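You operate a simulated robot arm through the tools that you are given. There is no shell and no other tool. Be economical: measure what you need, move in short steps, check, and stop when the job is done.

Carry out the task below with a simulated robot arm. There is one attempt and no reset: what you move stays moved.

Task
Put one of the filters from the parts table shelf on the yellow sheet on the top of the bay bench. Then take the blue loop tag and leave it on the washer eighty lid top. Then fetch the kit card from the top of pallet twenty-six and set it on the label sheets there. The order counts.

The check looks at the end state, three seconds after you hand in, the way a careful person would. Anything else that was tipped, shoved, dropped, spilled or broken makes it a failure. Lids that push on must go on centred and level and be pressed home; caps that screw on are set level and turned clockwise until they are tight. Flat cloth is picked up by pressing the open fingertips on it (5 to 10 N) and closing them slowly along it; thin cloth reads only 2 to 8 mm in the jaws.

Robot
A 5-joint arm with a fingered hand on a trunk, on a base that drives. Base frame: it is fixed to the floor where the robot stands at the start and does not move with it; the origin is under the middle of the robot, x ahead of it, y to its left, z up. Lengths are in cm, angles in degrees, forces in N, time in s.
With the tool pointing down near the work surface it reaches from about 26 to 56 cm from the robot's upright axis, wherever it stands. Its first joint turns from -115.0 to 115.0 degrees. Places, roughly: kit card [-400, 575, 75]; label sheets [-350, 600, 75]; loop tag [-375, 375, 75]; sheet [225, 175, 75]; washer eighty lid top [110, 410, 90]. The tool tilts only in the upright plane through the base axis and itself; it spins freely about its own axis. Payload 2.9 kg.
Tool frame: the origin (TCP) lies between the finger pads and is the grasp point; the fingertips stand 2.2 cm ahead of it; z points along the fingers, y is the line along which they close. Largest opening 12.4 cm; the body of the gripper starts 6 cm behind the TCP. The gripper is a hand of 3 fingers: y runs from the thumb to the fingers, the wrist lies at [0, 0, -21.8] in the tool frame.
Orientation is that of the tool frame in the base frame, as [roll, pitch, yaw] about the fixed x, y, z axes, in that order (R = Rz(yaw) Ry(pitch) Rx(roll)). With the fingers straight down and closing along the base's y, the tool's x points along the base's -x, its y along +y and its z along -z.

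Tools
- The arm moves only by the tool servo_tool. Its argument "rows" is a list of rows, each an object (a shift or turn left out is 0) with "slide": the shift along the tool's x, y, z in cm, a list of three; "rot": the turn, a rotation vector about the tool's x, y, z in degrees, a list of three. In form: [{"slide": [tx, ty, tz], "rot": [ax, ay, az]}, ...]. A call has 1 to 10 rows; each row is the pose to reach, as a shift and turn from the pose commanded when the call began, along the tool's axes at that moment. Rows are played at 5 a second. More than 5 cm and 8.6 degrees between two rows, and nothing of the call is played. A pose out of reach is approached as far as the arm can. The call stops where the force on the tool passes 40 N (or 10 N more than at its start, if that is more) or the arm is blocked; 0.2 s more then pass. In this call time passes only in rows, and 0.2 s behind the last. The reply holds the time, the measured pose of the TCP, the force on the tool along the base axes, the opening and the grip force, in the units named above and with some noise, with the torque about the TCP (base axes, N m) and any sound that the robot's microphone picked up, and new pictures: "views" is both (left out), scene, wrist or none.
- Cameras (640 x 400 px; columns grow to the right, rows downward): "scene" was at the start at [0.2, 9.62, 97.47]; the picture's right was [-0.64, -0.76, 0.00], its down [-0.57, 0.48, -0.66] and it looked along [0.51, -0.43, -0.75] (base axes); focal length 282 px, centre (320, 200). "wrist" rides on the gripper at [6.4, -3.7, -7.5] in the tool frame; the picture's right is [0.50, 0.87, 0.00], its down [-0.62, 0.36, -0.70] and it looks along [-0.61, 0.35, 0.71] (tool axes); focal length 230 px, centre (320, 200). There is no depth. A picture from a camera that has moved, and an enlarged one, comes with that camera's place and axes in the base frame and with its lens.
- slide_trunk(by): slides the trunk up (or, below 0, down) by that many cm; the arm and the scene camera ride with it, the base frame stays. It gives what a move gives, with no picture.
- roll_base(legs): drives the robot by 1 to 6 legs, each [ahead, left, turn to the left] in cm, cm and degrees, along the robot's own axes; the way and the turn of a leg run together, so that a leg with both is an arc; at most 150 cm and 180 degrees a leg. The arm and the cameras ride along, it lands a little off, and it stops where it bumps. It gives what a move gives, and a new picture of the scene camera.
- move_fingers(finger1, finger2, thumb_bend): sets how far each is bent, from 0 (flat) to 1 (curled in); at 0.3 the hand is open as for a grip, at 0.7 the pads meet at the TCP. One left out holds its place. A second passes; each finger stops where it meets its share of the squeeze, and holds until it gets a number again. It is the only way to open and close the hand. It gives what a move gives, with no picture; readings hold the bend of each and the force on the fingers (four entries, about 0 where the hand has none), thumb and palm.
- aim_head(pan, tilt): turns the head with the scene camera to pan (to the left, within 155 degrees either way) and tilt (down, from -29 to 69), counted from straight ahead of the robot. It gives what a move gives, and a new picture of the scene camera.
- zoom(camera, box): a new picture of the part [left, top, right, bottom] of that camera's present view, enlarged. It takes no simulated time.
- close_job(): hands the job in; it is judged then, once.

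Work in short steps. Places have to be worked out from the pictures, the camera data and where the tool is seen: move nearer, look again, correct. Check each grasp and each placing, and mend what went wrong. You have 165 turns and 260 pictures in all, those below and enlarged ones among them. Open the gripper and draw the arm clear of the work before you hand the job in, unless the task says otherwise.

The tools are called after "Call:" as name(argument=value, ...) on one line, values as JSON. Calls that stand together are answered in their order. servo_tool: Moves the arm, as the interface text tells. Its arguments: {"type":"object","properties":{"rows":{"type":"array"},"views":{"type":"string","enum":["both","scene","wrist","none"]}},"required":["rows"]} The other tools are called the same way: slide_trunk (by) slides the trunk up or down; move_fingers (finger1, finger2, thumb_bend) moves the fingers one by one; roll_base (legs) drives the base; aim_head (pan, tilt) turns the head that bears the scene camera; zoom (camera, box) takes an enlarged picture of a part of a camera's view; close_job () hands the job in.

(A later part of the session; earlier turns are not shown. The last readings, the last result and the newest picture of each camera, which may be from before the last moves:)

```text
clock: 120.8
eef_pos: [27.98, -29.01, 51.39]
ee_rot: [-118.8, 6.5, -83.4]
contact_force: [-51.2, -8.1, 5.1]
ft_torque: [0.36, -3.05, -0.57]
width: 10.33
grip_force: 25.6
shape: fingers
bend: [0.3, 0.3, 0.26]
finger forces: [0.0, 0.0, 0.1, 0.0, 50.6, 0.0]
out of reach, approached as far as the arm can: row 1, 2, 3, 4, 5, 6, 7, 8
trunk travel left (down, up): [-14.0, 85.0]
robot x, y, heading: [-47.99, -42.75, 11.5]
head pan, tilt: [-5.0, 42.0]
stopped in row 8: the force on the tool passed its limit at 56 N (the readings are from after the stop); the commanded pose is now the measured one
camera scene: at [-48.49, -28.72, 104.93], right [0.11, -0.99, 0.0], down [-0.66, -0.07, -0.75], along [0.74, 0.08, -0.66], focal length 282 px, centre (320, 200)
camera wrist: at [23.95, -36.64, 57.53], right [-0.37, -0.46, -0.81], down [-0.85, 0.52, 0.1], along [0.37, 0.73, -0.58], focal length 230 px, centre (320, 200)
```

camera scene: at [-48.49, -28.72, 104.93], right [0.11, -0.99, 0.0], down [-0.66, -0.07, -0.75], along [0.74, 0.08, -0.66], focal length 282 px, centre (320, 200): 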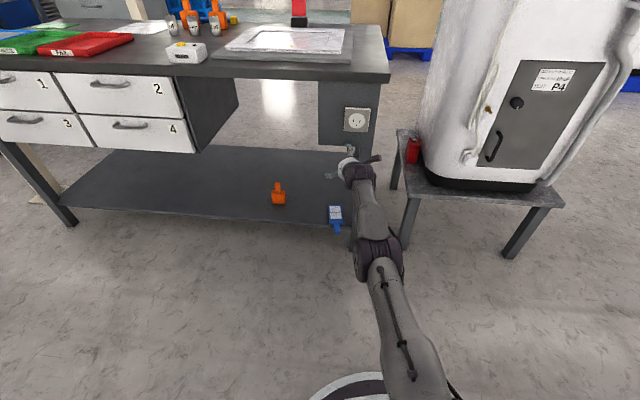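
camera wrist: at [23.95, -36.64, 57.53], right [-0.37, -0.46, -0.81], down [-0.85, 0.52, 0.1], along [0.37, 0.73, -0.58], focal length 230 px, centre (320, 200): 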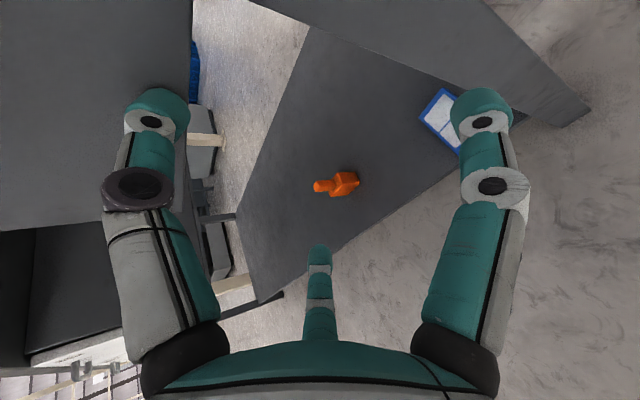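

The thumb hit the table's right skirt panel (z≥54 there). Back off along the tool axis right away.

Call:
servo_tool(rows=[{"slide": [0, 0, -4]}, {"slide": [0, 0, -8]}, {"slide": [0, 0, -12]}], views="scene")

```text
clock: 121.6
eef_pos: [27.9, -29.16, 57.19]
ee_rot: [-119.6, 6.5, -83.5]
contact_force: [-1.1, -0.4, -10.9]
ft_torque: [0.0, 0.29, 0.0]
width: 9.38
grip_force: 5.2
shape: fingers
bend: [0.3, 0.3, 0.36]
finger forces: [0.0, 0.0, 0.0, 0.0, 9.6, 0.0]
out of reach, approached as far as the arm can: row 1, 2, 3
trunk travel left (down, up): [-14.0, 85.0]
robot x, y, heading: [-47.63, -42.78, 11.3]
head pan, tilt: [-5.0, 42.0]
camera scene: at [-47.6, -28.57, 104.88], right [0.11, -0.99, 0.0], down [-0.67, -0.07, -0.74], along [0.74, 0.08, -0.67], focal length 282 px, centre (320, 200)
```

scene: 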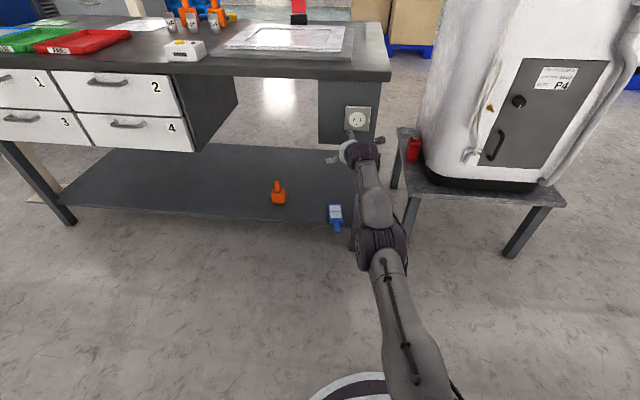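

The arm slid up rather than back; use the base to back away.

Call:
roll_base(legs=[[-15, 0, 0]])

Call:
zoom(camera="scene", box=[160, 40, 440, 260])

```text
clock: 123.0
eef_pos: [13.02, -32.12, 57.45]
ee_rot: [-119.2, 6.6, -83.5]
contact_force: [0.1, 0.6, 0.1]
ft_torque: [0.01, 0.01, -0.02]
width: 10.4
grip_force: 0.1
shape: fingers
bend: [0.3, 0.3, 0.3]
finger forces: [0.0, 0.0, 0.1, 0.0, 0.1, 0.1]
trunk travel left (down, up): [-14.0, 85.0]
robot x, y, heading: [-61.86, -45.36, 11.2]
head pan, tilt: [-5.0, 42.0]
camera scene: at [-62.4, -31.53, 104.91], right [0.11, -0.99, 0.0], down [-0.67, -0.07, -0.74], along [0.74, 0.08, -0.67], focal length 282 px, centre (320, 200)
```

scene: 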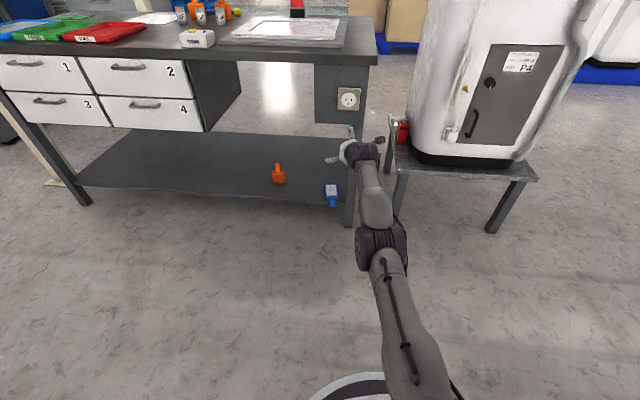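

```text
1.82 times, centred on (300, 150) of scene
camera zoom: at [-62.4, -31.53, 104.91], right [0.11, -0.99, 0.0], down [-0.67, -0.07, -0.74], along [0.74, 0.08, -0.67], focal length 514 px, centre (356, 291)
```

zoom: 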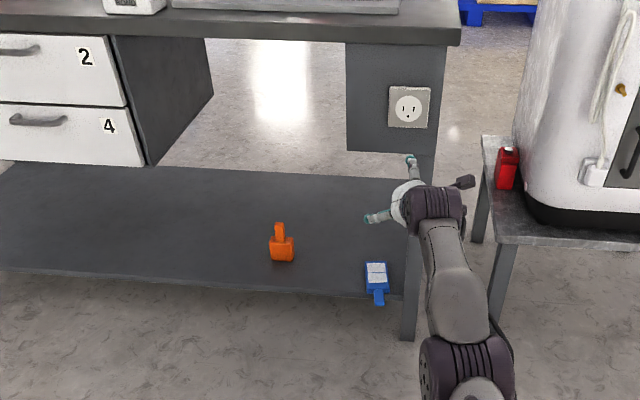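

No damage visible. Lower the trunk fully, bring the tool horizontal and down to z≈17.

Call:
slide_trunk(by=-13)

Call:
servo_tool(rows=[{"slide": [0.4, 3.3, 1.9], "rot": [4, 0, -1]}, {"slide": [0.9, 6.7, 3.7], "rot": [8, 0, -2]}, {"slide": [1.3, 10, 5.6], "rot": [12, 0, -3]}, {"slide": [1.8, 13.4, 7.5], "rot": [16, 0, -4]}, {"slide": [2.2, 16.7, 9.4], "rot": [20, 0, -5]}, {"slide": [2.7, 20, 11.2], "rot": [24.5, 0, -6]}, {"slide": [3.1, 23.4, 13.1], "rot": [29, 0, -7.5]}], views="both")

```text
clock: 124.6
eef_pos: [13.0, -31.94, 44.49]
ee_rot: [-119.2, 6.6, -83.4]
contact_force: [-1.0, 0.3, -0.3]
ft_torque: [0.0, -0.03, 0.01]
width: 10.38
grip_force: 0.0
shape: fingers
bend: [0.3, 0.3, 0.3]
finger forces: [0.0, 0.0, 0.1, 0.0, 0.0, 0.0]
trunk travel left (down, up): [-1.0, 98.0]
robot x, y, heading: [-62.55, -45.99, 11.2]
head pan, tilt: [-5.0, 42.0]
```

```text
clock: 126.2
eef_pos: [9.3, -33.96, 19.59]
ee_rot: [-90.2, 7.5, -80.8]
contact_force: [0.0, -0.6, 0.2]
ft_torque: [0.0, -0.01, -0.02]
width: 10.37
grip_force: 0.1
shape: fingers
bend: [0.3, 0.3, 0.3]
finger forces: [0.1, 0.1, 0.0, 0.0, 0.1, 0.1]
out of reach, approached as far as the arm can: row 1, 2, 3, 4, 5, 6, 7
trunk travel left (down, up): [-1.0, 98.0]
robot x, y, heading: [-62.1, -45.36, 11.2]
head pan, tilt: [-5.0, 42.0]
camera scene: at [-62.41, -31.53, 91.91], right [0.11, -0.99, 0.0], down [-0.67, -0.07, -0.74], along [0.74, 0.08, -0.67], focal length 282 px, centre (320, 200)
camera wrist: at [3.04, -41.89, 22.45], right [0.06, -0.38, -0.92], down [-0.8, 0.54, -0.27], along [0.6, 0.75, -0.27], focal length 230 px, centre (320, 200)
```

scene: 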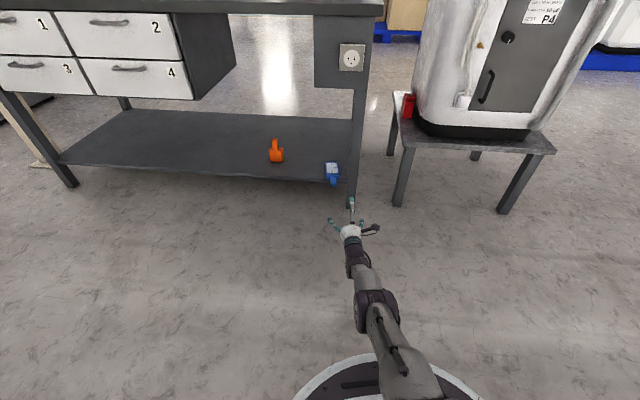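
wrist: 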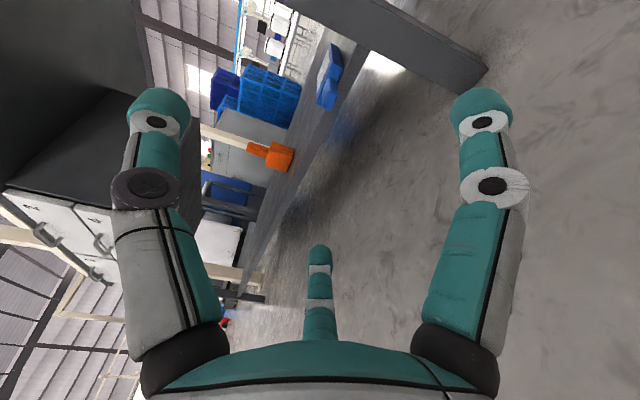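

Tool is horizontal and roughly coaxial (handle tip ≈(31,-27.5,17.4)). Drive closer, then fine-tune.

Call:
roll_base(legs=[[14.5, 2, 0]])

Call:
servo_tool(rows=[{"slide": [0, 1.2, 0], "rot": [0, 0, 4]}, {"slide": [0, 2.3, 0], "rot": [0, 0, 8]}], views="both")

```text
clock: 127.5
eef_pos: [23.29, -29.12, 19.66]
ee_rot: [-90.1, 7.5, -80.9]
contact_force: [-0.4, 0.2, 0.5]
ft_torque: [-0.02, 0.04, -0.04]
width: 10.38
grip_force: 0.1
shape: fingers
bend: [0.3, 0.3, 0.3]
finger forces: [0.0, 0.2, 0.0, 0.1, 0.1, 0.1]
trunk travel left (down, up): [-1.0, 98.0]
robot x, y, heading: [-48.29, -40.82, 11.1]
head pan, tilt: [-5.0, 42.0]
camera scene: at [-48.46, -26.72, 91.91], right [0.11, -0.99, 0.0], down [-0.67, -0.07, -0.74], along [0.74, 0.08, -0.67], focal length 282 px, centre (320, 200)
```

scene: 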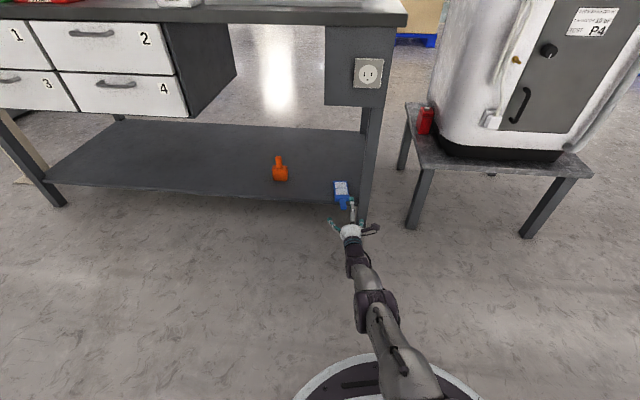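

```text
clock: 128.1
eef_pos: [22.37, -29.25, 18.22]
ee_rot: [-90.2, 15.7, -80.8]
contact_force: [0.0, 0.3, 0.7]
ft_torque: [-0.01, -0.01, 0.01]
width: 10.41
grip_force: 0.0
shape: fingers
bend: [0.3, 0.3, 0.3]
finger forces: [0.0, 0.1, 0.1, 0.0, 0.0, 0.0]
out of reach, approached as far as the arm can: row 1, 2
trunk travel left (down, up): [-1.0, 98.0]
robot x, y, heading: [-48.11, -40.66, 11.3]
head pan, tilt: [-5.0, 42.0]
camera scene: at [-48.46, -26.72, 91.91], right [0.11, -0.99, 0.0], down [-0.67, -0.07, -0.74], along [0.74, 0.08, -0.67], focal length 282 px, centre (320, 200)
camera wrist: at [16.02, -37.45, 20.04], right [0.04, -0.25, -0.97], down [-0.8, 0.57, -0.18], along [0.59, 0.78, -0.18], focal length 230 px, centre (320, 200)
```

scene: 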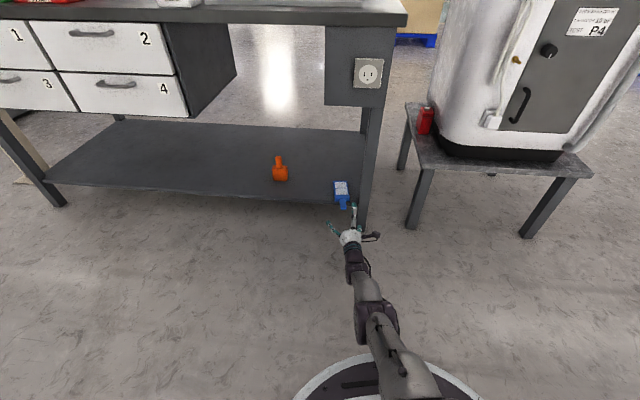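
wrist: 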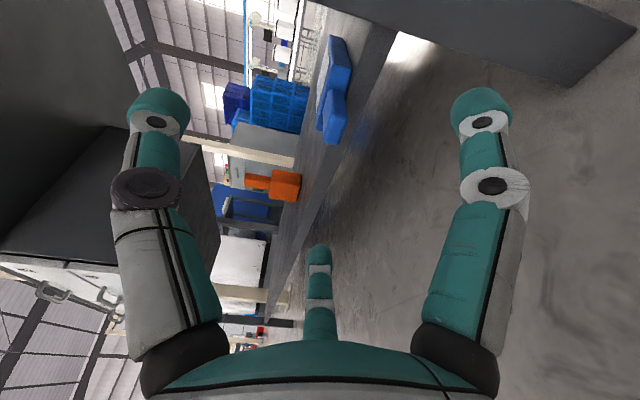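

Spin correction went the wrong way; fix it, pre-close the fingers for clearance to the table leg, and re-look.

Call:
servo_tool(rows=[{"rot": [0, 0, -8]}, {"rot": [0, 0, -15.7]}], views="none")

Call:
move_fingers(finger1=0.44, finger2=0.44, thumb_bend=0.44)

Call:
servo_tool(rows=[{"slide": [-0.4, 0.6, 2.5]}, {"slide": [-0.7, 1.2, 5]}], views="both")

```text
clock: 128.7
eef_pos: [22.33, -29.09, 18.18]
ee_rot: [-90.2, 7.5, -80.7]
contact_force: [0.4, 0.3, 0.5]
ft_torque: [-0.03, 0.02, -0.01]
width: 10.39
grip_force: 0.1
shape: fingers
bend: [0.3, 0.3, 0.3]
finger forces: [0.1, 0.1, 0.1, 0.1, 0.0, 0.1]
out of reach, approached as far as the arm can: row 2
trunk travel left (down, up): [-1.0, 98.0]
robot x, y, heading: [-48.32, -40.69, 11.2]
head pan, tilt: [-5.0, 42.0]
```

```text
clock: 129.7
eef_pos: [22.31, -29.2, 18.17]
ee_rot: [-90.2, 7.5, -80.9]
contact_force: [0.2, 0.2, 0.0]
ft_torque: [0.0, -0.04, -0.03]
width: 6.69
grip_force: 0.1
shape: fingers
bend: [0.44, 0.44, 0.44]
finger forces: [0.1, 0.0, 0.0, 0.0, 0.0, 0.0]
trunk travel left (down, up): [-1.0, 98.0]
robot x, y, heading: [-48.19, -40.81, 11.1]
head pan, tilt: [-5.0, 42.0]
```

```text
clock: 130.3
eef_pos: [22.35, -29.21, 18.1]
ee_rot: [-90.2, 7.5, -80.8]
contact_force: [0.1, 0.1, -0.6]
ft_torque: [0.02, -0.03, 0.02]
width: 6.68
grip_force: 0.0
shape: fingers
bend: [0.44, 0.44, 0.44]
finger forces: [0.0, 0.2, 0.0, 0.0, 0.1, 0.0]
out of reach, approached as far as the arm can: row 1, 2
trunk travel left (down, up): [-1.0, 98.0]
robot x, y, heading: [-48.23, -40.81, 11.3]
head pan, tilt: [-5.0, 42.0]
camera scene: at [-48.46, -26.72, 91.91], right [0.11, -0.99, 0.0], down [-0.67, -0.07, -0.74], along [0.74, 0.08, -0.67], focal length 282 px, centre (320, 200)
camera wrist: at [15.97, -37.12, 20.98], right [0.06, -0.38, -0.92], down [-0.8, 0.54, -0.27], along [0.6, 0.75, -0.27], focal length 230 px, centre (320, 200)
```

scene: 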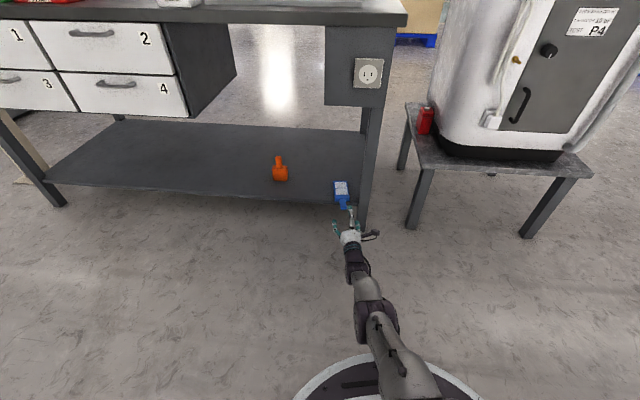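
wrist: 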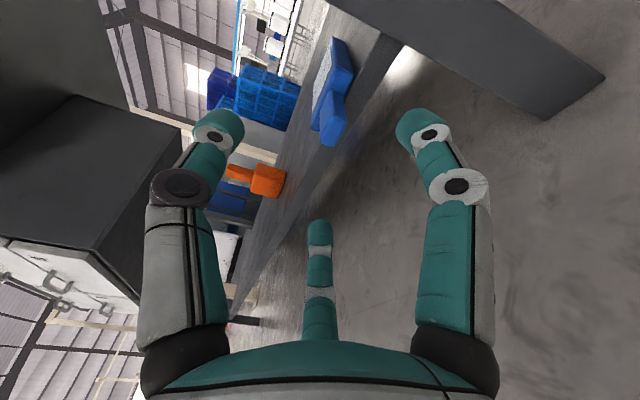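

The arm is at its reach limit, so use trunk and base for the last centimetres: lower 1 cm, advance 6 cm.

Call:
slide_trunk(by=-1)

Call:
roll_base(legs=[[6, 0.2, 0]])

Call:
zoom(camera="wrist", box=[160, 20, 480, 220])

```text
clock: 130.9
eef_pos: [22.2, -29.07, 17.12]
ee_rot: [-90.2, 7.5, -80.7]
contact_force: [-0.6, 0.1, 0.0]
ft_torque: [-0.01, -0.02, 0.02]
width: 6.69
grip_force: 0.1
shape: fingers
bend: [0.44, 0.44, 0.44]
finger forces: [0.0, 0.1, 0.1, 0.0, 0.0, 0.0]
trunk travel left (down, up): [0.0, 99.0]
robot x, y, heading: [-48.18, -40.77, 11.1]
head pan, tilt: [-5.0, 42.0]
```

```text
clock: 131.9
eef_pos: [28.19, -27.77, 17.2]
ee_rot: [-90.3, 7.5, -80.8]
contact_force: [0.6, -0.4, -0.1]
ft_torque: [0.04, -0.01, 0.01]
width: 6.65
grip_force: 0.1
shape: fingers
bend: [0.44, 0.44, 0.44]
finger forces: [0.0, 0.0, 0.1, 0.1, 0.1, 0.0]
trunk travel left (down, up): [0.0, 99.0]
robot x, y, heading: [-42.53, -39.54, 11.3]
head pan, tilt: [-5.0, 42.0]
camera scene: at [-42.5, -25.33, 90.91], right [0.11, -0.99, 0.0], down [-0.67, -0.07, -0.74], along [0.74, 0.08, -0.67], focal length 282 px, centre (320, 200)
```

scene: 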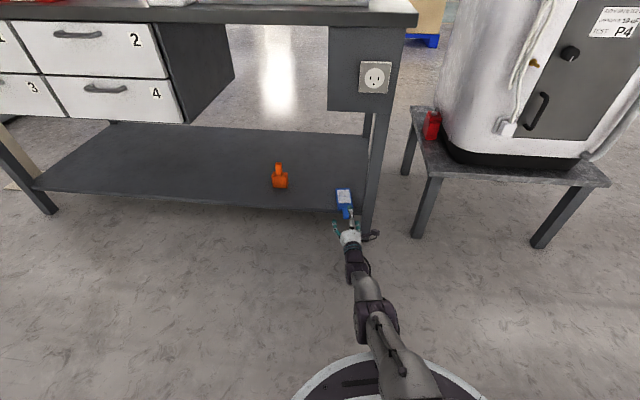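

```text
2.00 times, centred on (320, 120) of wrist
camera zoom: at [21.93, -35.73, 19.98], right [0.06, -0.38, -0.92], down [-0.8, 0.54, -0.27], along [0.6, 0.75, -0.27], focal length 460 px, centre (320, 360)
```

zoom: 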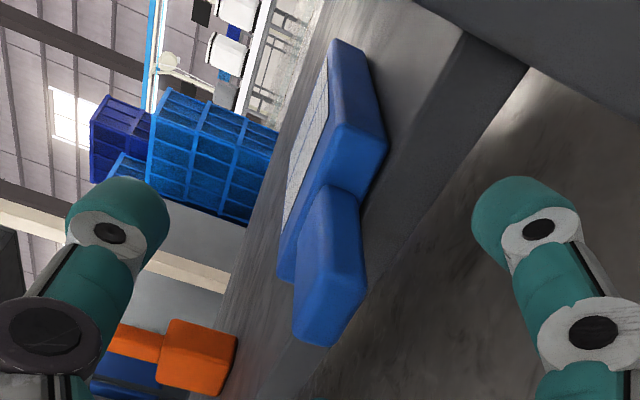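

The handle tip is right before the claw, slightly left/low. Advance 4.8 cm with 0.6 left.

Call:
roll_base(legs=[[4.8, 0.6, 0]])

Call:
zoom(camera="wrist", box=[160, 40, 480, 240])

```text
clock: 132.8
eef_pos: [31.88, -26.59, 16.73]
ee_rot: [-90.7, 7.6, -80.8]
contact_force: [0.5, 0.3, -0.7]
ft_torque: [0.04, 0.04, 0.0]
width: 6.7
grip_force: 0.8
shape: fingers
bend: [0.44, 0.44, 0.44]
finger forces: [1.1, 0.1, 0.0, 0.0, 0.0, 0.1]
trunk travel left (down, up): [0.0, 99.0]
robot x, y, heading: [-38.33, -38.12, 11.3]
head pan, tilt: [-5.0, 42.0]
stopped in leg 1: the force on the tool passed its limit at 114 N (the readings are from after the stop); the commanded pose is now the measured one
camera scene: at [-38.85, -24.11, 90.91], right [0.11, -0.99, 0.0], down [-0.67, -0.07, -0.74], along [0.74, 0.08, -0.67], focal length 282 px, centre (320, 200)
```

scene: 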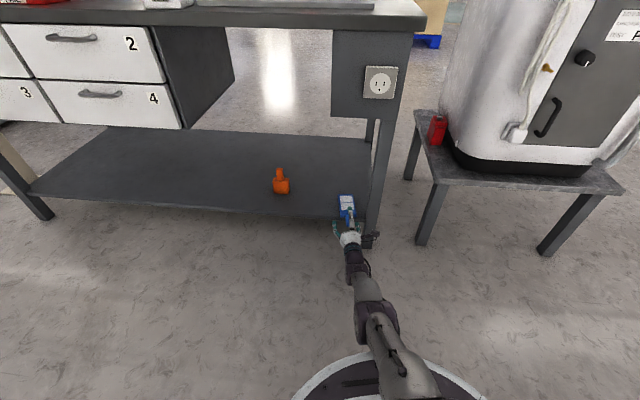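

```text
2.00 times, centred on (320, 140) of wrist
camera zoom: at [25.42, -34.54, 19.59], right [0.05, -0.38, -0.92], down [-0.8, 0.54, -0.27], along [0.6, 0.75, -0.28], focal length 460 px, centre (320, 320)
```

zoom: 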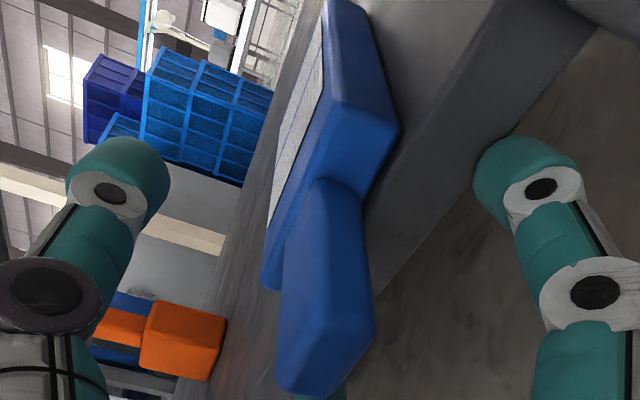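

A fingertip touched the shelf front, but the TCP is already within the handle. Close gently here.

Call:
roll_base(legs=[[-0.6, 0, 0]])

Call:
move_fingers(finger1=0.68, finger2=0.68, thumb_bend=0.68)

Call:
zoom(camera="wrist", box=[160, 40, 480, 240])

```text
clock: 133.6
eef_pos: [31.23, -26.7, 16.83]
ee_rot: [-90.5, 7.5, -80.9]
contact_force: [0.3, -0.4, 0.1]
ft_torque: [0.04, 0.0, 0.02]
width: 6.67
grip_force: 0.1
shape: fingers
bend: [0.44, 0.44, 0.44]
finger forces: [0.0, 0.0, 0.1, 0.0, 0.0, 0.0]
trunk travel left (down, up): [0.0, 99.0]
robot x, y, heading: [-39.54, -38.86, 11.2]
head pan, tilt: [-5.0, 42.0]
camera scene: at [-39.46, -24.23, 90.91], right [0.11, -0.99, 0.0], down [-0.67, -0.07, -0.74], along [0.74, 0.08, -0.67], focal length 282 px, centre (320, 200)
```

scene: 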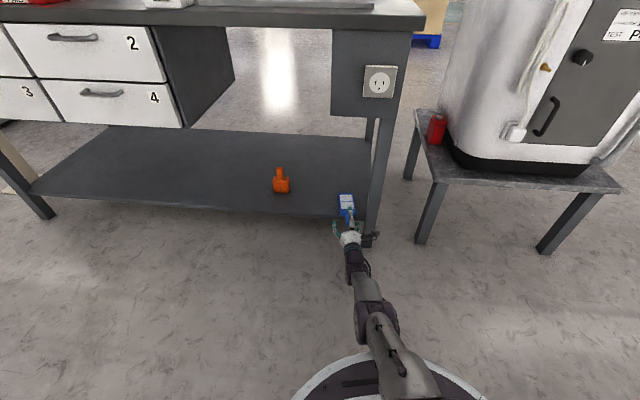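

```text
clock: 134.6
eef_pos: [31.16, -26.67, 16.77]
ee_rot: [-90.5, 7.5, -80.9]
contact_force: [-0.2, -0.4, 0.2]
ft_torque: [0.02, 0.0, 0.0]
width: 1.08
grip_force: 3.0
shape: fingers
bend: [0.64, 0.65, 0.65]
finger forces: [2.3, 1.9, 0.0, 0.0, 3.3, 0.0]
trunk travel left (down, up): [0.0, 99.0]
robot x, y, heading: [-39.08, -38.45, 11.4]
head pan, tilt: [-5.0, 42.0]
```

```text
2.00 times, centred on (320, 140) of wrist
camera zoom: at [24.83, -34.64, 19.64], right [0.05, -0.38, -0.92], down [-0.8, 0.54, -0.27], along [0.6, 0.75, -0.28], focal length 460 px, centre (320, 320)
```

zoom: 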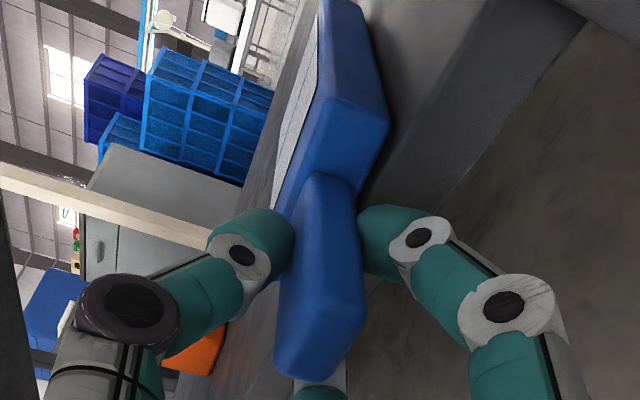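

Good three-point grip. Firm up moderately and lift with the trunk a little.

Call:
move_fingers(finger1=0.73, finger2=0.73, thumb_bend=0.73)

Call:
slide_trunk(by=4)

Call:
zoom(camera="wrist", box=[160, 0, 480, 240])

```text
clock: 135.6
eef_pos: [31.12, -26.69, 16.8]
ee_rot: [-90.5, 7.5, -80.8]
contact_force: [-0.2, 0.4, 1.6]
ft_torque: [0.07, -0.08, -0.02]
width: 0.94
grip_force: 10.1
shape: fingers
bend: [0.64, 0.65, 0.67]
finger forces: [5.9, 5.0, 0.0, 0.0, 9.1, 0.1]
trunk travel left (down, up): [0.0, 99.0]
robot x, y, heading: [-39.03, -38.37, 11.2]
head pan, tilt: [-5.0, 42.0]
```

```text
clock: 136.4
eef_pos: [31.2, -26.65, 20.71]
ee_rot: [-90.6, 7.5, -80.8]
contact_force: [0.2, -0.2, -0.4]
ft_torque: [0.03, 0.02, 0.0]
width: 0.89
grip_force: 8.8
shape: fingers
bend: [0.64, 0.65, 0.67]
finger forces: [5.4, 4.6, 0.1, 0.0, 8.1, 0.0]
trunk travel left (down, up): [-4.0, 95.0]
robot x, y, heading: [-39.13, -38.09, 11.4]
head pan, tilt: [-5.0, 42.0]
```

```text
1.67 times, centred on (320, 120) of wrist
camera zoom: at [24.83, -34.64, 23.63], right [0.05, -0.38, -0.92], down [-0.8, 0.54, -0.27], along [0.6, 0.75, -0.28], focal length 384 px, centre (320, 333)
```

zoom: 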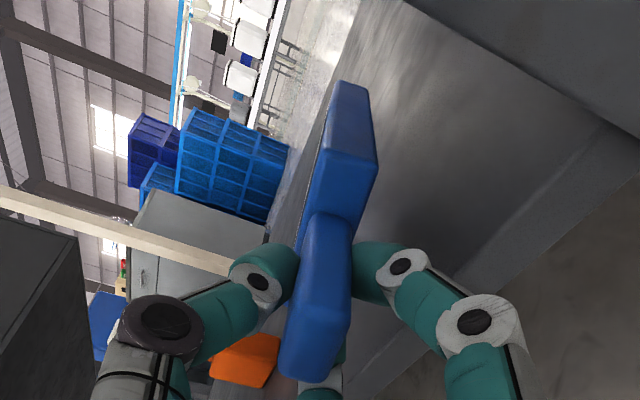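

Lifted cleanly without droop. Back out into the open, then turn the tool downwards.

Call:
roll_base(legs=[[-25, 0, 0]])

Call:
slide_trunk(by=15)

Call:
servo_tool(rows=[{"slide": [0, -1, -1.5], "rot": [-8.4, 0, 0]}, {"slide": [0, -2, -3], "rot": [-16.8, 0, 0]}, {"slide": [0, -3, -4.5], "rot": [-25.2, 0, 0]}, {"slide": [0, -4, -6], "rot": [-33.6, 0, 0]}, {"slide": [0, -5, -7.5], "rot": [-42, 0, 0]}, {"slide": [0, -6, -9], "rot": [-50.4, 0, 0]}, {"slide": [0, -7, -10.5], "rot": [-58.8, 0, 0]}, {"slide": [0, -8, -12], "rot": [-67.2, 0, 0]}], views="both")

```text
clock: 138.2
eef_pos: [6.62, -31.8, 20.71]
ee_rot: [-90.5, 7.5, -81.1]
contact_force: [0.3, 0.6, 0.0]
ft_torque: [-0.01, 0.0, 0.0]
width: 0.89
grip_force: 9.1
shape: fingers
bend: [0.64, 0.65, 0.67]
finger forces: [5.4, 4.6, 0.0, 0.0, 8.1, 0.0]
trunk travel left (down, up): [-4.0, 95.0]
robot x, y, heading: [-63.68, -43.24, 10.9]
head pan, tilt: [-5.0, 42.0]
camera scene: at [-63.97, -29.06, 94.91], right [0.1, -0.99, 0.0], down [-0.67, -0.07, -0.74], along [0.74, 0.08, -0.67], focal length 282 px, centre (320, 200)
```

scene: 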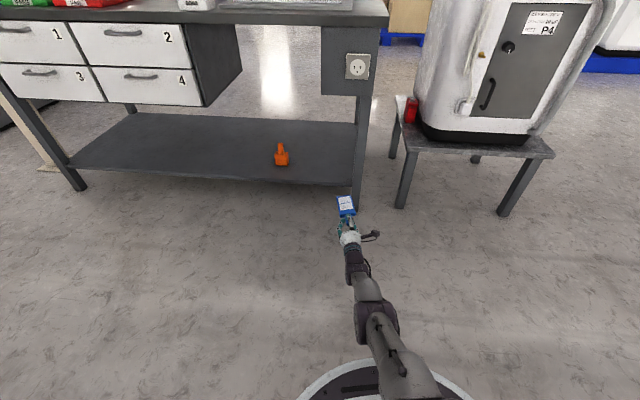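

```text
clock: 140.0
eef_pos: [6.57, -31.85, 35.71]
ee_rot: [-90.5, 7.6, -81.1]
contact_force: [-0.3, 0.3, -0.7]
ft_torque: [0.02, 0.02, 0.0]
width: 0.88
grip_force: 9.0
shape: fingers
bend: [0.64, 0.65, 0.67]
finger forces: [5.4, 4.5, 0.0, 0.0, 8.1, 0.0]
trunk travel left (down, up): [-19.0, 80.0]
robot x, y, heading: [-63.89, -43.2, 11.2]
head pan, tilt: [-5.0, 42.0]
```

```text
clock: 141.8
eef_pos: [0.73, -28.02, 47.95]
ee_rot: [-157.5, 3.0, -83.5]
contact_force: [-0.7, -0.3, -0.3]
ft_torque: [-0.01, -0.01, 0.0]
width: 0.78
grip_force: 8.1
shape: fingers
bend: [0.64, 0.71, 0.67]
finger forces: [6.0, 3.3, 0.0, 0.0, 7.8, 0.1]
out of reach, approached as far as the arm can: row 1, 2, 3, 4, 5, 6, 7, 8
trunk travel left (down, up): [-19.0, 80.0]
robot x, y, heading: [-63.95, -43.53, 10.6]
head pan, tilt: [-5.0, 42.0]
camera scene: at [-64.06, -29.09, 109.91], right [0.1, -0.99, 0.0], down [-0.66, -0.07, -0.74], along [0.74, 0.08, -0.67], focal length 282 px, centre (320, 200)
camera wrist: at [2.03, -34.67, 55.98], right [-0.74, -0.57, -0.36], down [-0.66, 0.52, 0.54], along [-0.12, 0.64, -0.76], focal length 230 px, centre (320, 200)
```

scene: 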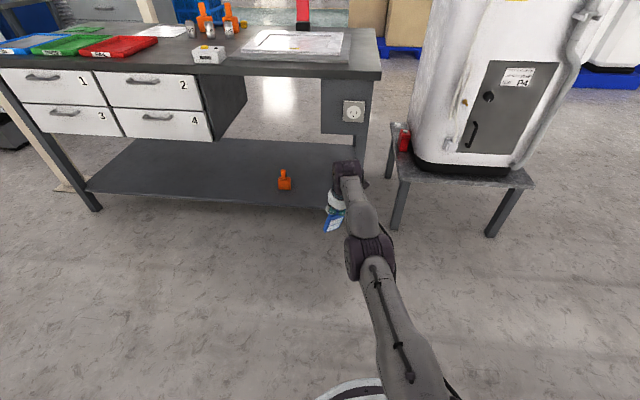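
wrist: 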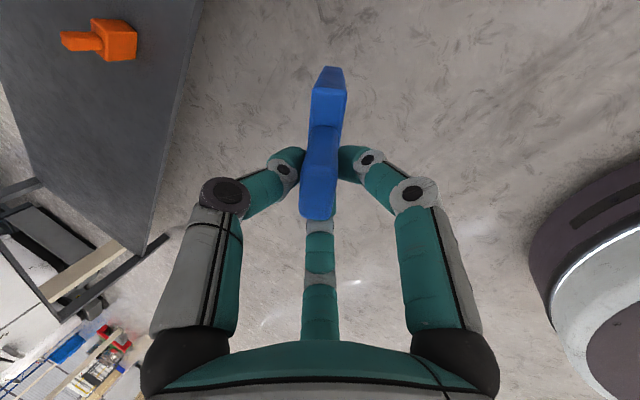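

Zoom to check how the filter hangs now.

Call:
zoom(camera="scene", box=[280, 150, 400, 250])

Call:
zoom(camera="wrist", box=[220, 40, 440, 240])

```text
4.00 times, centred on (340, 200) of scene
camera zoom: at [-64.06, -29.09, 109.91], right [0.1, -0.99, 0.0], down [-0.66, -0.07, -0.74], along [0.74, 0.08, -0.67], focal length 1130 px, centre (240, 200)
```

zoom: 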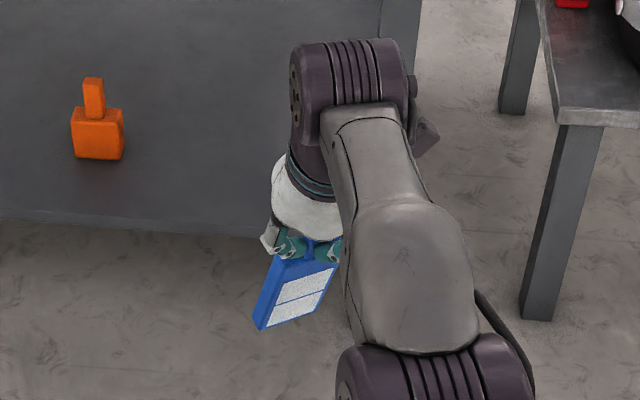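

```text
2.00 times, centred on (330, 140) of wrist
camera zoom: at [2.03, -34.67, 55.98], right [-0.74, -0.57, -0.36], down [-0.66, 0.52, 0.54], along [-0.12, 0.64, -0.76], focal length 460 px, centre (300, 320)
```

zoom: 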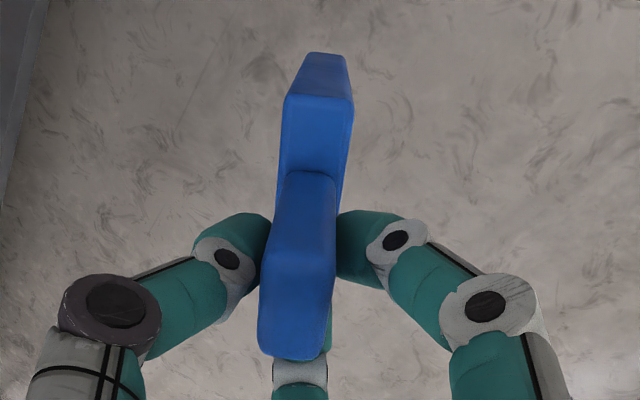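

Filter hangs straight along the tool (panels on both faces). Bring the tool vertical, then reposition the base to the left so I can enter under the table left of the skirt.

Call:
servo_tool(rows=[{"slide": [0, 2.1, -0.9], "rot": [-5, 0, 0]}, {"slide": [0, 4.2, -1.7], "rot": [-10, 0, 0]}, {"slide": [0, 6.2, -2.6], "rot": [-15, 0, 0]}, {"slide": [0, 8.3, -3.4], "rot": [-20, 0, 0]}], views="none")

Call:
roll_base(legs=[[31.8, 64.5, 0], [0, 0, -51]])

Call:
servo_tool(rows=[{"slide": [0, 0, 0]}], views="both")

```text
clock: 142.8
eef_pos: [-6.73, -28.85, 47.86]
ee_rot: [-177.1, 0.4, -83.6]
contact_force: [-0.4, 0.8, 0.3]
ft_torque: [0.01, -0.07, 0.01]
width: 0.78
grip_force: 7.7
shape: fingers
bend: [0.64, 0.71, 0.68]
finger forces: [6.1, 2.9, 0.0, 0.0, 7.5, 0.0]
out of reach, approached as far as the arm can: row 1, 2, 3, 4
trunk travel left (down, up): [-19.0, 80.0]
robot x, y, heading: [-64.35, -43.04, 11.2]
head pan, tilt: [-5.0, 42.0]
```

```text
clock: 149.0
eef_pos: [2.45, -8.55, 47.84]
ee_rot: [-177.1, 0.4, -133.8]
contact_force: [-0.6, 0.6, -0.8]
ft_torque: [0.01, -0.01, 0.04]
width: 0.78
grip_force: 8.0
shape: fingers
bend: [0.64, 0.71, 0.68]
finger forces: [5.6, 2.9, 0.0, 0.1, 7.2, 0.1]
trunk travel left (down, up): [-19.0, 80.0]
robot x, y, heading: [-45.08, 25.77, -39.3]
head pan, tilt: [-5.0, 42.0]
camera scene: at [-34.41, 35.56, 109.91], right [-0.7, -0.72, 0.0], down [-0.48, 0.47, -0.74], along [0.53, -0.52, -0.67], focal length 282 px, centre (320, 200)
```

scene: 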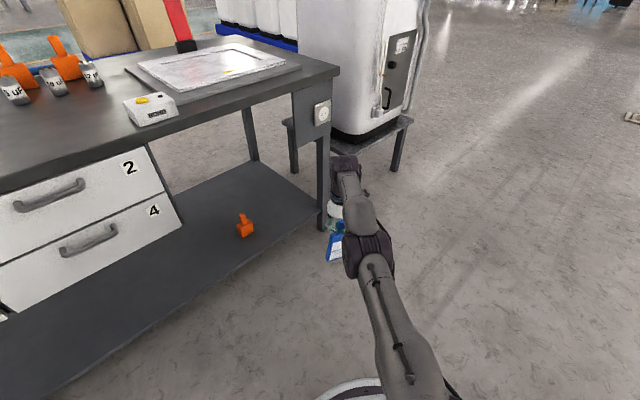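

```text
clock: 149.4
eef_pos: [2.51, -8.63, 47.95]
ee_rot: [-177.0, 0.4, -133.9]
contact_force: [0.1, 0.0, -0.5]
ft_torque: [0.02, -0.01, 0.05]
width: 0.76
grip_force: 7.9
shape: fingers
bend: [0.64, 0.71, 0.68]
finger forces: [5.7, 2.9, 0.0, 0.0, 7.3, 0.0]
trunk travel left (down, up): [-19.0, 80.0]
robot x, y, heading: [-45.09, 26.28, -39.1]
head pan, tilt: [-5.0, 42.0]
camera scene: at [-34.41, 35.55, 109.91], right [-0.7, -0.72, 0.0], down [-0.48, 0.47, -0.74], along [0.53, -0.52, -0.67], focal length 282 px, centre (320, 200)
camera wrist: at [0.35, -15.59, 55.51], right [-0.97, 0.24, -0.05], down [0.14, 0.71, 0.69], along [0.2, 0.66, -0.73], focal length 230 px, centre (320, 200)
```

scene: 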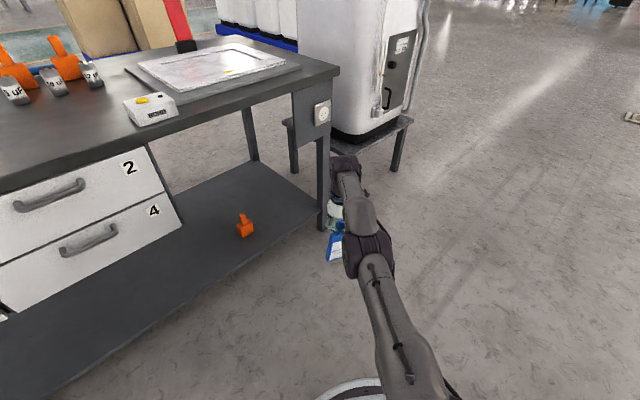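
wrist: 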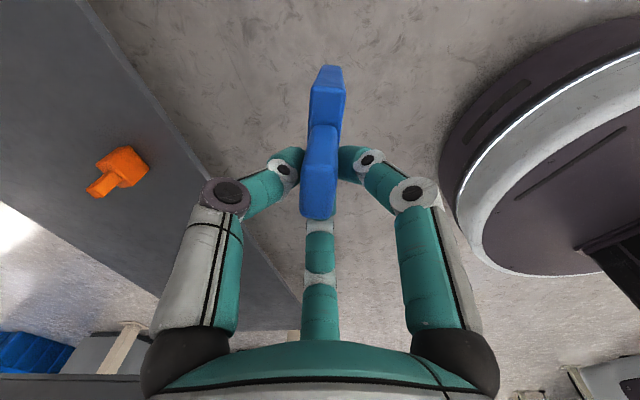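

Lower the trunk so the filter's bottom is ~4 cm above shelf height, then drive in part-way at y≈-10.

Call:
slide_trunk(by=-13.2)

Call:
roll_base(legs=[[20, 14.6, 0]])

Call:
servo_tool(rows=[{"slide": [0, 0, 0]}], views="wrist")

```text
clock: 151.0
eef_pos: [2.5, -8.66, 34.62]
ee_rot: [-177.0, 0.3, -133.9]
contact_force: [0.2, -0.3, 0.3]
ft_torque: [-0.02, -0.01, -0.03]
width: 0.75
grip_force: 7.8
shape: fingers
bend: [0.64, 0.71, 0.68]
finger forces: [5.7, 2.9, 0.0, 0.1, 7.2, 0.0]
trunk travel left (down, up): [-5.8, 93.2]
robot x, y, heading: [-44.96, 26.32, -39.4]
head pan, tilt: [-5.0, 42.0]
```

```text
clock: 152.8
eef_pos: [27.25, -10.2, 34.62]
ee_rot: [-177.1, 0.3, -134.0]
contact_force: [0.2, -0.1, -0.5]
ft_torque: [-0.03, -0.02, -0.02]
width: 0.76
grip_force: 7.1
shape: fingers
bend: [0.64, 0.71, 0.68]
finger forces: [5.7, 2.9, 0.0, 0.1, 7.3, 0.0]
trunk travel left (down, up): [-5.8, 93.2]
robot x, y, heading: [-20.07, 24.5, -39.5]
head pan, tilt: [-5.0, 42.0]
camera scene: at [-9.61, 34.12, 96.71], right [-0.7, -0.71, 0.0], down [-0.48, 0.47, -0.74], along [0.53, -0.52, -0.67], focal length 282 px, centre (320, 200)
```

scene: 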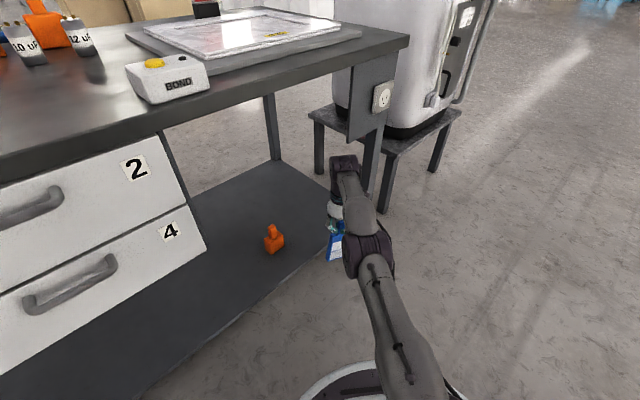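

```text
clock: 153.2
eef_pos: [27.15, -10.14, 34.83]
ee_rot: [-177.0, 0.4, -134.0]
contact_force: [0.8, -0.4, -0.2]
ft_torque: [0.01, 0.03, 0.0]
width: 0.77
grip_force: 7.9
shape: fingers
bend: [0.64, 0.71, 0.68]
finger forces: [5.6, 3.0, 0.1, 0.1, 7.3, 0.0]
trunk travel left (down, up): [-5.8, 93.2]
robot x, y, heading: [-20.12, 25.01, -39.5]
head pan, tilt: [-5.0, 42.0]
camera wrist: at [25.05, -17.1, 42.31], right [-0.97, 0.24, -0.05], down [0.14, 0.71, 0.69], along [0.2, 0.66, -0.73], focal length 230 px, centre (320, 200)
```

wrist: 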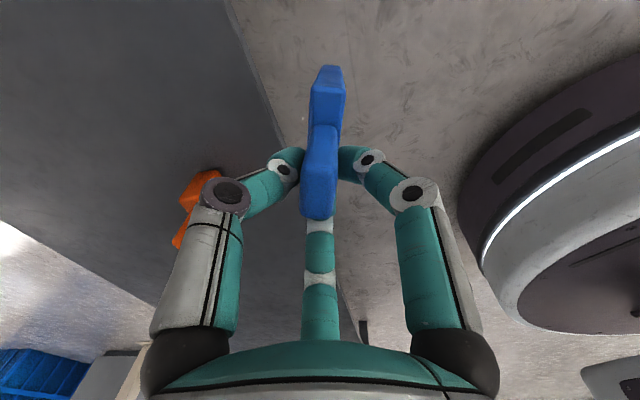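

Clear on both sides. Continue in to x≈47.

Call:
roll_base(legs=[[16.3, 12.1, 0]])

Call:
servo_tool(rows=[{"slide": [0, 0, 0]}], views="wrist")

```text
clock: 154.8
eef_pos: [47.29, -11.33, 34.57]
ee_rot: [-177.0, 0.4, -134.0]
contact_force: [0.2, 0.2, 0.1]
ft_torque: [-0.01, -0.01, -0.01]
width: 0.77
grip_force: 7.7
shape: fingers
bend: [0.64, 0.71, 0.68]
finger forces: [5.8, 2.9, 0.0, 0.1, 7.3, 0.0]
trunk travel left (down, up): [-5.8, 93.2]
robot x, y, heading: [-0.29, 23.63, -39.4]
head pan, tilt: [-5.0, 42.0]
camera scene: at [10.49, 32.95, 96.71], right [-0.7, -0.71, 0.0], down [-0.48, 0.47, -0.74], along [0.53, -0.52, -0.67], focal length 282 px, centre (320, 200)
```

scene: 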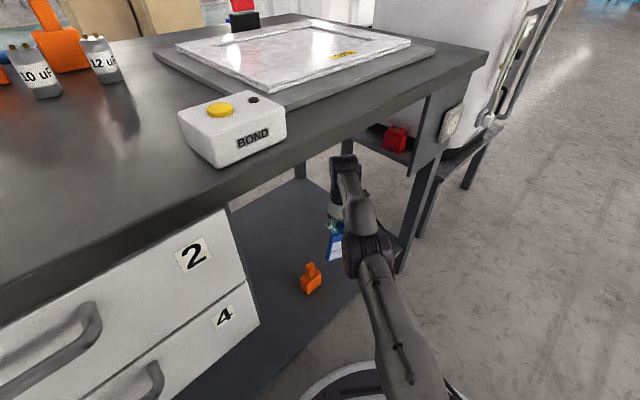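

```text
clock: 155.2
eef_pos: [47.15, -11.28, 34.6]
ee_rot: [-177.0, 0.4, -134.0]
contact_force: [0.0, -0.1, -0.5]
ft_torque: [0.0, 0.0, 0.01]
width: 0.78
grip_force: 8.4
shape: fingers
bend: [0.64, 0.71, 0.68]
finger forces: [5.7, 2.9, 0.0, 0.0, 7.4, 0.0]
trunk travel left (down, up): [-5.8, 93.2]
robot x, y, heading: [-0.46, 23.91, -39.2]
head pan, tilt: [-5.0, 42.0]
camera wrist: at [45.17, -18.26, 42.31], right [-0.97, 0.24, -0.05], down [0.14, 0.71, 0.69], along [0.2, 0.66, -0.73], focal length 230 px, centre (320, 200)
```

wrist: 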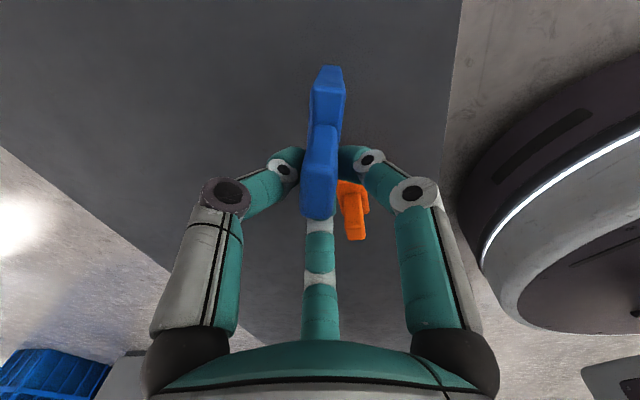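

Shift toward the original spot (y≈-20).

Call:
roll_base(legs=[[6.1, -6, 0]])

Call:
slide_trunk(by=-2.5)

Call:
servo_tool(rows=[{"slide": [0, 0, 0]}], views="wrist")

```text
clock: 156.3
eef_pos: [48.16, -19.89, 34.74]
ee_rot: [-177.1, 0.4, -134.0]
contact_force: [0.1, -0.3, -0.9]
ft_torque: [0.02, -0.02, 0.02]
width: 0.79
grip_force: 8.1
shape: fingers
bend: [0.64, 0.71, 0.68]
finger forces: [5.7, 2.9, 0.0, 0.0, 7.4, 0.0]
trunk travel left (down, up): [-5.8, 93.2]
robot x, y, heading: [1.12, 15.33, -39.2]
head pan, tilt: [-5.0, 42.0]
camera scene: at [11.43, 24.34, 96.71], right [-0.7, -0.71, 0.0], down [-0.48, 0.47, -0.74], along [0.53, -0.52, -0.67], focal length 282 px, centre (320, 200)
```

scene: 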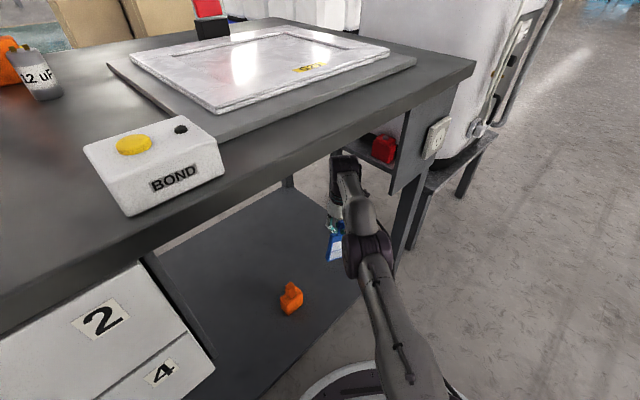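

```text
clock: 157.0
eef_pos: [48.32, -19.95, 32.16]
ee_rot: [-177.0, 0.4, -134.0]
contact_force: [0.1, -0.3, -0.1]
ft_torque: [-0.01, -0.01, 0.03]
width: 0.75
grip_force: 8.1
shape: fingers
bend: [0.64, 0.71, 0.68]
finger forces: [5.8, 2.9, 0.0, 0.0, 7.2, 0.0]
trunk travel left (down, up): [-3.3, 95.7]
robot x, y, heading: [0.48, 14.83, -39.3]
head pan, tilt: [-5.0, 42.0]
```

```text
clock: 157.4
eef_pos: [48.36, -19.98, 32.13]
ee_rot: [-177.0, 0.4, -134.0]
contact_force: [-0.6, 0.3, 0.5]
ft_torque: [0.01, -0.02, 0.0]
width: 0.76
grip_force: 8.2
shape: fingers
bend: [0.64, 0.71, 0.68]
finger forces: [5.7, 2.9, 0.1, 0.0, 7.3, 0.0]
trunk travel left (down, up): [-3.3, 95.7]
robot x, y, heading: [0.39, 15.22, -39.3]
head pan, tilt: [-5.0, 42.0]
camera wrist: at [46.13, -26.85, 39.8], right [-0.97, 0.24, -0.05], down [0.14, 0.71, 0.69], along [0.2, 0.66, -0.73], focal length 230 px, centre (320, 200)
```

wrist: 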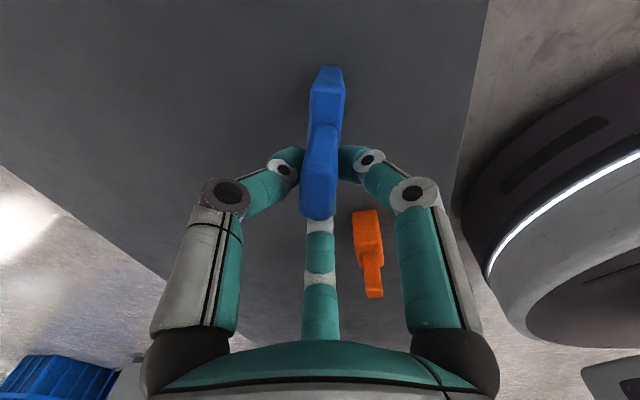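

Lower with the arm in small steps watching the force.

Call:
servo_tool(rows=[{"slide": [0, 0, 0.4]}, {"slide": [0, 0, 0.8]}], views="none")

Call:
servo_tool(rows=[{"slide": [0, 0, 0.3]}, {"slide": [0, 0, 0.6]}], views="none")

```text
clock: 158.0
eef_pos: [48.4, -19.91, 31.38]
ee_rot: [-177.0, 0.3, -133.9]
contact_force: [-0.3, 0.1, 2.6]
ft_torque: [-0.04, 0.03, 0.0]
width: 0.78
grip_force: 8.8
shape: fingers
bend: [0.64, 0.72, 0.68]
finger forces: [6.3, 3.3, 0.0, 0.1, 7.7, 0.1]
trunk travel left (down, up): [-3.3, 95.7]
robot x, y, heading: [1.21, 15.13, -39.3]
head pan, tilt: [-5.0, 42.0]
```

```text
clock: 158.6
eef_pos: [48.38, -19.87, 31.21]
ee_rot: [-176.7, 0.5, -134.0]
contact_force: [-0.1, 2.4, 19.6]
ft_torque: [-0.03, -0.03, 0.02]
width: 0.7
grip_force: 14.4
shape: fingers
bend: [0.63, 0.73, 0.68]
finger forces: [10.0, 7.2, 0.0, 0.0, 10.8, 0.0]
trunk travel left (down, up): [-3.3, 95.7]
robot x, y, heading: [0.56, 15.05, -39.3]
head pan, tilt: [-5.0, 42.0]
```

Contact at z≈31.3. Ease off and open slowly.

Call:
servo_tool(rows=[{"slide": [0, 0, -0.45]}], views="none")

Call:
move_fingers(finger1=0.6, finger2=0.6, thumb_bend=0.61)

Call:
zoom(camera="wrist", box=[160, 20, 480, 260])

```text
clock: 159.0
eef_pos: [48.28, -19.86, 31.29]
ee_rot: [-177.1, 0.4, -134.0]
contact_force: [0.5, 1.3, 7.6]
ft_torque: [-0.04, 0.04, -0.02]
width: 0.73
grip_force: 10.6
shape: fingers
bend: [0.63, 0.72, 0.68]
finger forces: [8.0, 4.4, 0.0, 0.1, 9.2, 0.0]
trunk travel left (down, up): [-3.3, 95.7]
robot x, y, heading: [0.89, 14.66, -39.5]
head pan, tilt: [-5.0, 42.0]
```

```text
clock: 160.0
eef_pos: [48.37, -19.93, 31.33]
ee_rot: [-177.1, 0.3, -134.0]
contact_force: [0.6, -0.5, -1.3]
ft_torque: [0.01, -0.02, -0.02]
width: 2.07
grip_force: 0.0
shape: fingers
bend: [0.6, 0.6, 0.61]
finger forces: [0.0, 0.0, 0.0, 0.0, 0.0, 0.1]
trunk travel left (down, up): [-3.3, 95.7]
robot x, y, heading: [0.96, 15.28, -39.3]
head pan, tilt: [-5.0, 42.0]
```

```text
1.67 times, centred on (320, 140) of wrist
camera zoom: at [46.2, -26.87, 38.87], right [-0.97, 0.24, -0.05], down [0.14, 0.71, 0.69], along [0.2, 0.66, -0.73], focal length 384 px, centre (320, 300)
```

zoom: 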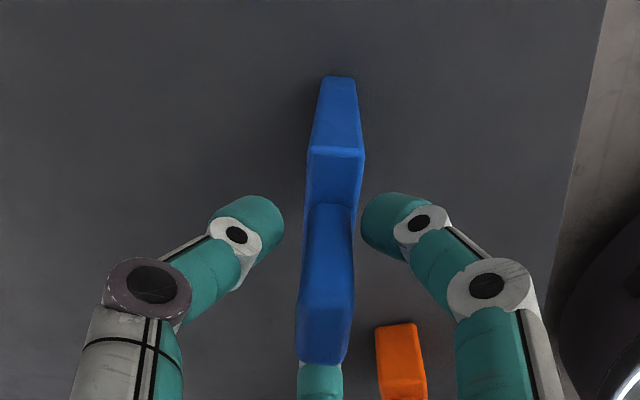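

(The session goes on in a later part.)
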